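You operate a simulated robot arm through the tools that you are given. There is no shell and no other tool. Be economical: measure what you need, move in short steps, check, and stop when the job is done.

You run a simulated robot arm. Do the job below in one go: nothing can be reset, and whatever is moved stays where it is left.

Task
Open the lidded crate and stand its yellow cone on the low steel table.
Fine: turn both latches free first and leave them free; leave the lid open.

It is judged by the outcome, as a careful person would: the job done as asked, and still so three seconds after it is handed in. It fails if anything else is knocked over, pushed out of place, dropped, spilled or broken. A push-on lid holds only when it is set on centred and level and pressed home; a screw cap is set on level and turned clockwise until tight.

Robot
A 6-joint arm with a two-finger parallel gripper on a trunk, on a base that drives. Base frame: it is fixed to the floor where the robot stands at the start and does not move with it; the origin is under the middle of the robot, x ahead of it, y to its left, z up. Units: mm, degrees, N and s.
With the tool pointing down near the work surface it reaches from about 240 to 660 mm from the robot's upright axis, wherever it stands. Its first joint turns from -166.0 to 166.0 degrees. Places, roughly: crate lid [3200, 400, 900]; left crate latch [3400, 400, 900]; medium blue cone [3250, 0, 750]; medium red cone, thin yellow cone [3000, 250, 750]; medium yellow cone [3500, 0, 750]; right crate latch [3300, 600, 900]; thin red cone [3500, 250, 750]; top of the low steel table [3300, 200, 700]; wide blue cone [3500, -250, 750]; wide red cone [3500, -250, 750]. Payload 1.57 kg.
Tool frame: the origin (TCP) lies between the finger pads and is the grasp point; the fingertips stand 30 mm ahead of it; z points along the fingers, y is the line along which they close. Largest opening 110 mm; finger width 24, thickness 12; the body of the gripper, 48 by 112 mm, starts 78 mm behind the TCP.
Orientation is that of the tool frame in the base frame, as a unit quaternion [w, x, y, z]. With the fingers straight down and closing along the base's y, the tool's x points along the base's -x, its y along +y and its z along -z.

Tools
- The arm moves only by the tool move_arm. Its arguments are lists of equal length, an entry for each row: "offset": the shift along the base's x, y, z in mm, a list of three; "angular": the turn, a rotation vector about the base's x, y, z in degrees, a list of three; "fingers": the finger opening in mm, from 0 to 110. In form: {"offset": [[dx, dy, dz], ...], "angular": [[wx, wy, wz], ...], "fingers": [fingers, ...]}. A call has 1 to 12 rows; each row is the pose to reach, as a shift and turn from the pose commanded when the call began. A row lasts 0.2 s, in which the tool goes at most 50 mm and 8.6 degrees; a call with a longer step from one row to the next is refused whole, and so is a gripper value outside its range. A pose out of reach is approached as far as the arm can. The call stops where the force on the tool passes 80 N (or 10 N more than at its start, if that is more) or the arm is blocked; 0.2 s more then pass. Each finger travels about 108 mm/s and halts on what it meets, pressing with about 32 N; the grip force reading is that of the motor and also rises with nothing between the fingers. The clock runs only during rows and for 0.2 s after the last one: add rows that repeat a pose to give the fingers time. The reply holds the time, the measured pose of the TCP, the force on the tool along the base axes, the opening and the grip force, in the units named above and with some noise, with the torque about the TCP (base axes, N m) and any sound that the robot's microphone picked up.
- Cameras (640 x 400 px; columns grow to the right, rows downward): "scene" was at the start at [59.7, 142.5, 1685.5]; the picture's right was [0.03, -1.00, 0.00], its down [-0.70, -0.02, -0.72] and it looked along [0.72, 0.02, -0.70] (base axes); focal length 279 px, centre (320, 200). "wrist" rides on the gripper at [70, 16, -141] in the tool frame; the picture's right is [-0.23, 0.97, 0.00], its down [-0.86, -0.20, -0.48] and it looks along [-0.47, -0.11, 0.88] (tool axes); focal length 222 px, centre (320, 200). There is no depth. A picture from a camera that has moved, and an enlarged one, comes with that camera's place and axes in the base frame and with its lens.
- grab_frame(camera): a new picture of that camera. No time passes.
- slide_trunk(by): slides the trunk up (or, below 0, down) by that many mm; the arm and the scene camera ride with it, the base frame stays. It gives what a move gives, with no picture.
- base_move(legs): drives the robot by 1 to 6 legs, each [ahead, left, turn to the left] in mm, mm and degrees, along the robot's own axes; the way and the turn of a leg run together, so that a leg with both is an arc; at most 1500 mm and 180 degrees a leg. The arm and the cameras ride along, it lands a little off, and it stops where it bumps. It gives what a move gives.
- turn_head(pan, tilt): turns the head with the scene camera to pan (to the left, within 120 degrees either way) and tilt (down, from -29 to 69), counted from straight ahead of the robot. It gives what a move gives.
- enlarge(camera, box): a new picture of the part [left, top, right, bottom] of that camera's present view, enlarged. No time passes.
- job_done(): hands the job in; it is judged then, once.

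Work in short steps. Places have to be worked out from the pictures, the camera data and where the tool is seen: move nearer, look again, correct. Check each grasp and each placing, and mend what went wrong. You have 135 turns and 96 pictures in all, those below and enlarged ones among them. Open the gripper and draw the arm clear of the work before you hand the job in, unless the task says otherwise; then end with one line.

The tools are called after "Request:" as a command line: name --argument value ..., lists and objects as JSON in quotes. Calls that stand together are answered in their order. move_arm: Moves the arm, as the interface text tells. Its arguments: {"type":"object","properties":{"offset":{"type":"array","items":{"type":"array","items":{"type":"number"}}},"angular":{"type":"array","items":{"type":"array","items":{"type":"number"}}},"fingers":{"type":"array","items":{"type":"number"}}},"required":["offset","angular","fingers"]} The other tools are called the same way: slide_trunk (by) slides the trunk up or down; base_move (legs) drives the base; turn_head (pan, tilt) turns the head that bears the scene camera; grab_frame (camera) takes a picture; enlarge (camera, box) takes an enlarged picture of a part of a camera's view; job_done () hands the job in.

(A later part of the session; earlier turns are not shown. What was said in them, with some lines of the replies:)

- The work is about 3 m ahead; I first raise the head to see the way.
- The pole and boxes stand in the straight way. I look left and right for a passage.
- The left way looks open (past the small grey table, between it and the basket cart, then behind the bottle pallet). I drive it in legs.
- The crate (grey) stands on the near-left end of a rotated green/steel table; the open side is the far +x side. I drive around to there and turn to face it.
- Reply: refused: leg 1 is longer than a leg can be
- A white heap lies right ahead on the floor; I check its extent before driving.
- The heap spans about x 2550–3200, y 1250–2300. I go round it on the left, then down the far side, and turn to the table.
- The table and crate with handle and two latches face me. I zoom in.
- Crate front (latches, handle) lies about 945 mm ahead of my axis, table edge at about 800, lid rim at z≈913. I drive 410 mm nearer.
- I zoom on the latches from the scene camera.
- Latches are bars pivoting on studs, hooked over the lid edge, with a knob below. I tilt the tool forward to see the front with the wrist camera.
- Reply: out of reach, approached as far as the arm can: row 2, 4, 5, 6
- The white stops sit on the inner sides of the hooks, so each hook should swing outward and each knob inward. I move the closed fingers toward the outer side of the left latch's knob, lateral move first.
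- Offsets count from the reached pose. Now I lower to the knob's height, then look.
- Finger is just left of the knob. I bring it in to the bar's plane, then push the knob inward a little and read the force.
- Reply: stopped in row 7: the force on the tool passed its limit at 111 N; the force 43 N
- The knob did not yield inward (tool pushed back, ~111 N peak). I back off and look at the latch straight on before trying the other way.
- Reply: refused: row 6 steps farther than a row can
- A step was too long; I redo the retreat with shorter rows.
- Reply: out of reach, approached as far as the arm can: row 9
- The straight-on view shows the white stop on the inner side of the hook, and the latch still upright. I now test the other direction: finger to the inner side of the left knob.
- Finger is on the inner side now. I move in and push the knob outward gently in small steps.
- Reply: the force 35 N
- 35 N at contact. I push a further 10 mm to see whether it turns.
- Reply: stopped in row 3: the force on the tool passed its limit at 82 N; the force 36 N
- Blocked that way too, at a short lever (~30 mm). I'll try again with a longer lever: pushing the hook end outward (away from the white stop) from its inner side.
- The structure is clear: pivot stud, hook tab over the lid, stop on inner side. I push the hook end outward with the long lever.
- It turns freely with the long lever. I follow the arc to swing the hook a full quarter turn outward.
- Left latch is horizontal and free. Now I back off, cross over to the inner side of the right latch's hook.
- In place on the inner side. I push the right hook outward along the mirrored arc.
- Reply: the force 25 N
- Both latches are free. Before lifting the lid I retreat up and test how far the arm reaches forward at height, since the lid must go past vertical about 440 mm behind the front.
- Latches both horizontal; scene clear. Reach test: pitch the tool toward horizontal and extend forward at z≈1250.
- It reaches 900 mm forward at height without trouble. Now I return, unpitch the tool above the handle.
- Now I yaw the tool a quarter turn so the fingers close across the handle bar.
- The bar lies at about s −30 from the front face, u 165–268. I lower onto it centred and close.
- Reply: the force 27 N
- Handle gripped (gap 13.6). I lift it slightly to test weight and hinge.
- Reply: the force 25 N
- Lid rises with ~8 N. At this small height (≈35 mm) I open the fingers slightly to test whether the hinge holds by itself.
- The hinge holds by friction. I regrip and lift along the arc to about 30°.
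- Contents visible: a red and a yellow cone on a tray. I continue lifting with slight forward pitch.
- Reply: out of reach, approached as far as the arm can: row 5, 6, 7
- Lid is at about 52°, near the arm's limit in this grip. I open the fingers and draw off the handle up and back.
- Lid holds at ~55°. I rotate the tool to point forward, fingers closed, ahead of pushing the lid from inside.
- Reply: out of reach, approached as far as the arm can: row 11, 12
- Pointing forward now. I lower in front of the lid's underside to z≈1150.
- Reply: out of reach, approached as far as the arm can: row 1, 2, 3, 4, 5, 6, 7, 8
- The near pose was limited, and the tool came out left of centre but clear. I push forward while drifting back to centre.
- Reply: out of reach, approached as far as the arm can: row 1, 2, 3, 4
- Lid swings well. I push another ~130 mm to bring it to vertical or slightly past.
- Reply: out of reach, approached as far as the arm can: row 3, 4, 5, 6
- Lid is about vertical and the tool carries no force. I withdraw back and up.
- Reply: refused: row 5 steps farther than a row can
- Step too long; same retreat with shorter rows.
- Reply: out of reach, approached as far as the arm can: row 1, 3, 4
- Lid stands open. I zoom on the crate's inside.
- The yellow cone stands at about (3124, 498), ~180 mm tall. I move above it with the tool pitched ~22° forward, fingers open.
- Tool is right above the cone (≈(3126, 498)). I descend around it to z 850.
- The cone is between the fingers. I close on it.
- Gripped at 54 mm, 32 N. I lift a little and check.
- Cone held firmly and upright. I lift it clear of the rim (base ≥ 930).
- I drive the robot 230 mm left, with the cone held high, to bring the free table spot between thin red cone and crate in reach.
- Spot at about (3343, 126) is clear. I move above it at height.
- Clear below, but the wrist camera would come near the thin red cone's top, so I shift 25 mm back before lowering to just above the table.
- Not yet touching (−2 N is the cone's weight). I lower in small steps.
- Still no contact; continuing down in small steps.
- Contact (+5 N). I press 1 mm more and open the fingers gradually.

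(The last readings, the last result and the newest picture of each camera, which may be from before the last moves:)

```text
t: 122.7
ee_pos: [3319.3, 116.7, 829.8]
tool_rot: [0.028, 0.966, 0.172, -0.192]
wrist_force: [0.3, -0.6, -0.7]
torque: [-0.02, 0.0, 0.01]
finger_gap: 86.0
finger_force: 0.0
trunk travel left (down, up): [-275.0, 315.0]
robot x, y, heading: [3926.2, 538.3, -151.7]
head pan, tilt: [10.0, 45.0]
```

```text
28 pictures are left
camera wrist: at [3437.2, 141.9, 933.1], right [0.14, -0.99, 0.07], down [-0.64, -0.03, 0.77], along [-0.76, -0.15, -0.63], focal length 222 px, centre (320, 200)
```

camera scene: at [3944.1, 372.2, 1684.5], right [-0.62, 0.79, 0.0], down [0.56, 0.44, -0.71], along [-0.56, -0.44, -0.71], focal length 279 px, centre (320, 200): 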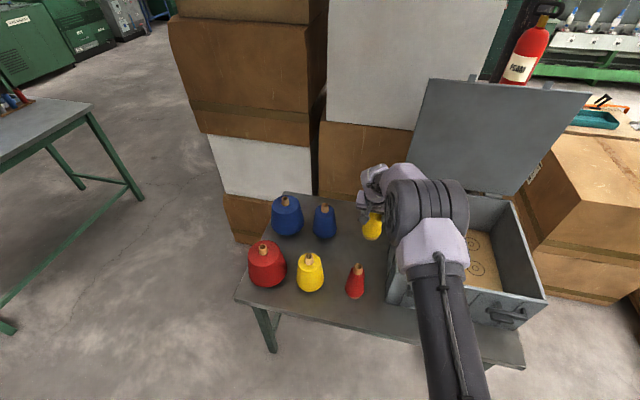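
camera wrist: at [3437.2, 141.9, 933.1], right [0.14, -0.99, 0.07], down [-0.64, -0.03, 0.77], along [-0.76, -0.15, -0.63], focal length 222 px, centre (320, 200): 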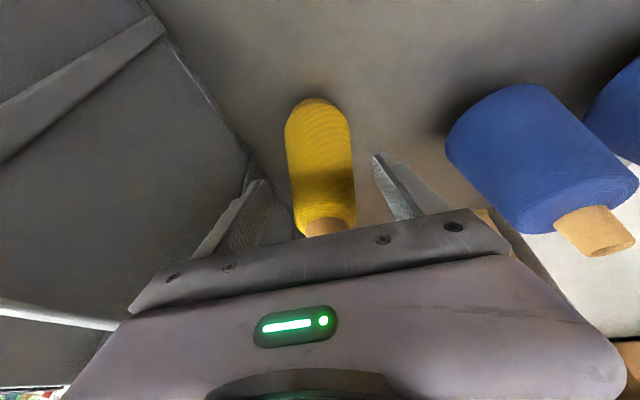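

Released; cone stands. I rise straight up.

Request:
move_arm --offset '[[0, 0, 20], [0, 0, 50], [0, 0, 95], [0, 0, 140], [0, 0, 185], [0, 0, 230], [25, 15, 265], [55, 35, 290]]' --angular '[[0, 0, 0], [0, 0, 0], [0, 0, 0], [0, 0, 0], [0, 0, 0], [0, 0, 0], [0, 0, 0], [0, 0, 0]]' --fingers '[86, 86, 86, 86, 86, 86, 86, 86]'

Request:
base_move --legs '[[-350, 0, 0]]'

Request:
turn_head --pan -5 --tilt 40

Request:
grab_frame --camera "scene"

```text
t: 124.5
ee_pos: [3375.2, 153.1, 1121.2]
tool_rot: [0.027, 0.966, 0.173, -0.192]
wrist_force: [-0.3, -0.7, -0.3]
torque: [-0.03, 0.04, -0.01]
finger_gap: 86.2
finger_force: 0.1
trunk travel left (down, up): [-275.0, 315.0]
robot x, y, heading: [3926.3, 534.2, -152.0]
head pan, tilt: [10.0, 45.0]
```

```text
t: 126.8
ee_pos: [3684.3, 318.6, 1121.2]
tool_rot: [0.026, 0.966, 0.172, -0.192]
wrist_force: [0.1, 0.4, -0.6]
torque: [-0.01, 0.01, -0.01]
finger_gap: 86.2
finger_force: 0.1
trunk travel left (down, up): [-275.0, 315.0]
robot x, y, heading: [4232.4, 701.1, -151.6]
head pan, tilt: [10.0, 45.0]
```

```text
t: 127.6
ee_pos: [3684.1, 318.6, 1121.2]
tool_rot: [0.026, 0.966, 0.172, -0.193]
wrist_force: [0.0, 0.1, 0.1]
torque: [-0.01, 0.01, 0.04]
finger_gap: 86.2
finger_force: 0.0
trunk travel left (down, up): [-275.0, 315.0]
robot x, y, heading: [4235.8, 706.0, -151.8]
head pan, tilt: [-5.0, 40.0]
```

```text
27 pictures are left
camera scene: at [4239.3, 554.8, 1691.7], right [-0.39, 0.92, 0.0], down [0.59, 0.25, -0.77], along [-0.7, -0.3, -0.64], focal length 279 px, centre (320, 200)
```

scene: 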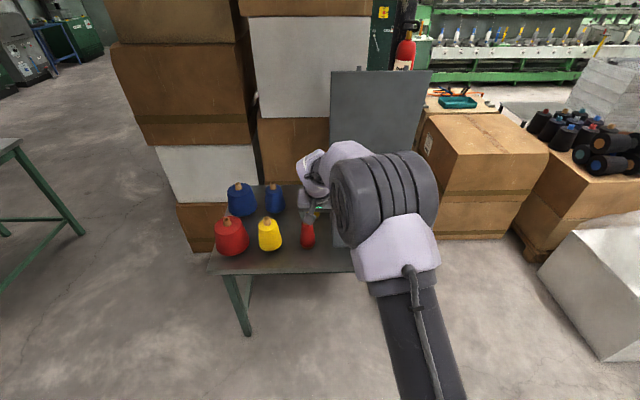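

The arm hides the view; I swing it to the side and check everything.

Request:
move_arm --offset '[[5, 45, 10], [10, 90, 20], [15, 135, 30], [20, 180, 40], [20, 225, 50], [20, 270, 60], [20, 315, 60]]' --angular '[[0, 0, 0], [0, 0, 0], [0, 0, 0], [0, 0, 0], [0, 0, 0], [0, 0, 0], [0, 0, 0]]' --fingers '[86, 86, 86, 86, 86, 86, 86]'

Request:
enlarge --camera "scene" --box '[200, 60, 440, 290]'

```text
t: 129.2
ee_pos: [3704.6, 634.8, 1181.8]
tool_rot: [0.027, 0.966, 0.172, -0.193]
wrist_force: [-0.3, 0.1, 0.3]
torque: [-0.02, -0.01, 0.03]
finger_gap: 85.9
finger_force: 0.0
trunk travel left (down, up): [-275.0, 315.0]
robot x, y, heading: [4237.3, 705.2, -151.8]
head pan, tilt: [-5.0, 40.0]
```

```text
1.74 times, centred on (320, 175) of scene
camera zoom: at [4239.3, 556.0, 1691.8], right [-0.39, 0.92, 0.0], down [0.59, 0.25, -0.77], along [-0.7, -0.3, -0.64], focal length 485 px, centre (320, 244)
```

zoom: 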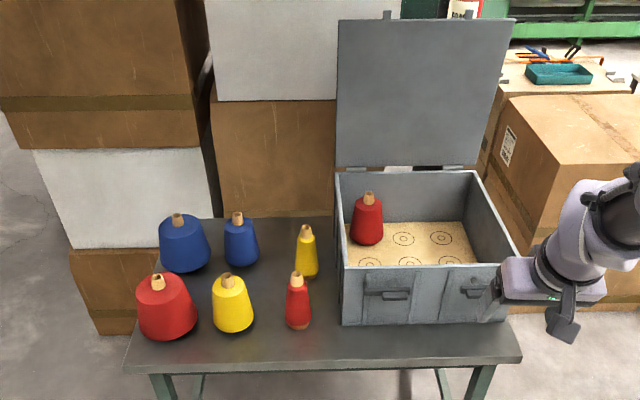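

The yellow cone stands on the table, the lid is open, both latches are turned free and nothing else has moved; the arm is clear. I hand the job in.

Request:
job_done

```text
The job is handed in.
```

The job is done and handed in: both latches are turned free, the lid is standing open, and the crate's yellow cone is standing on the low steel table.
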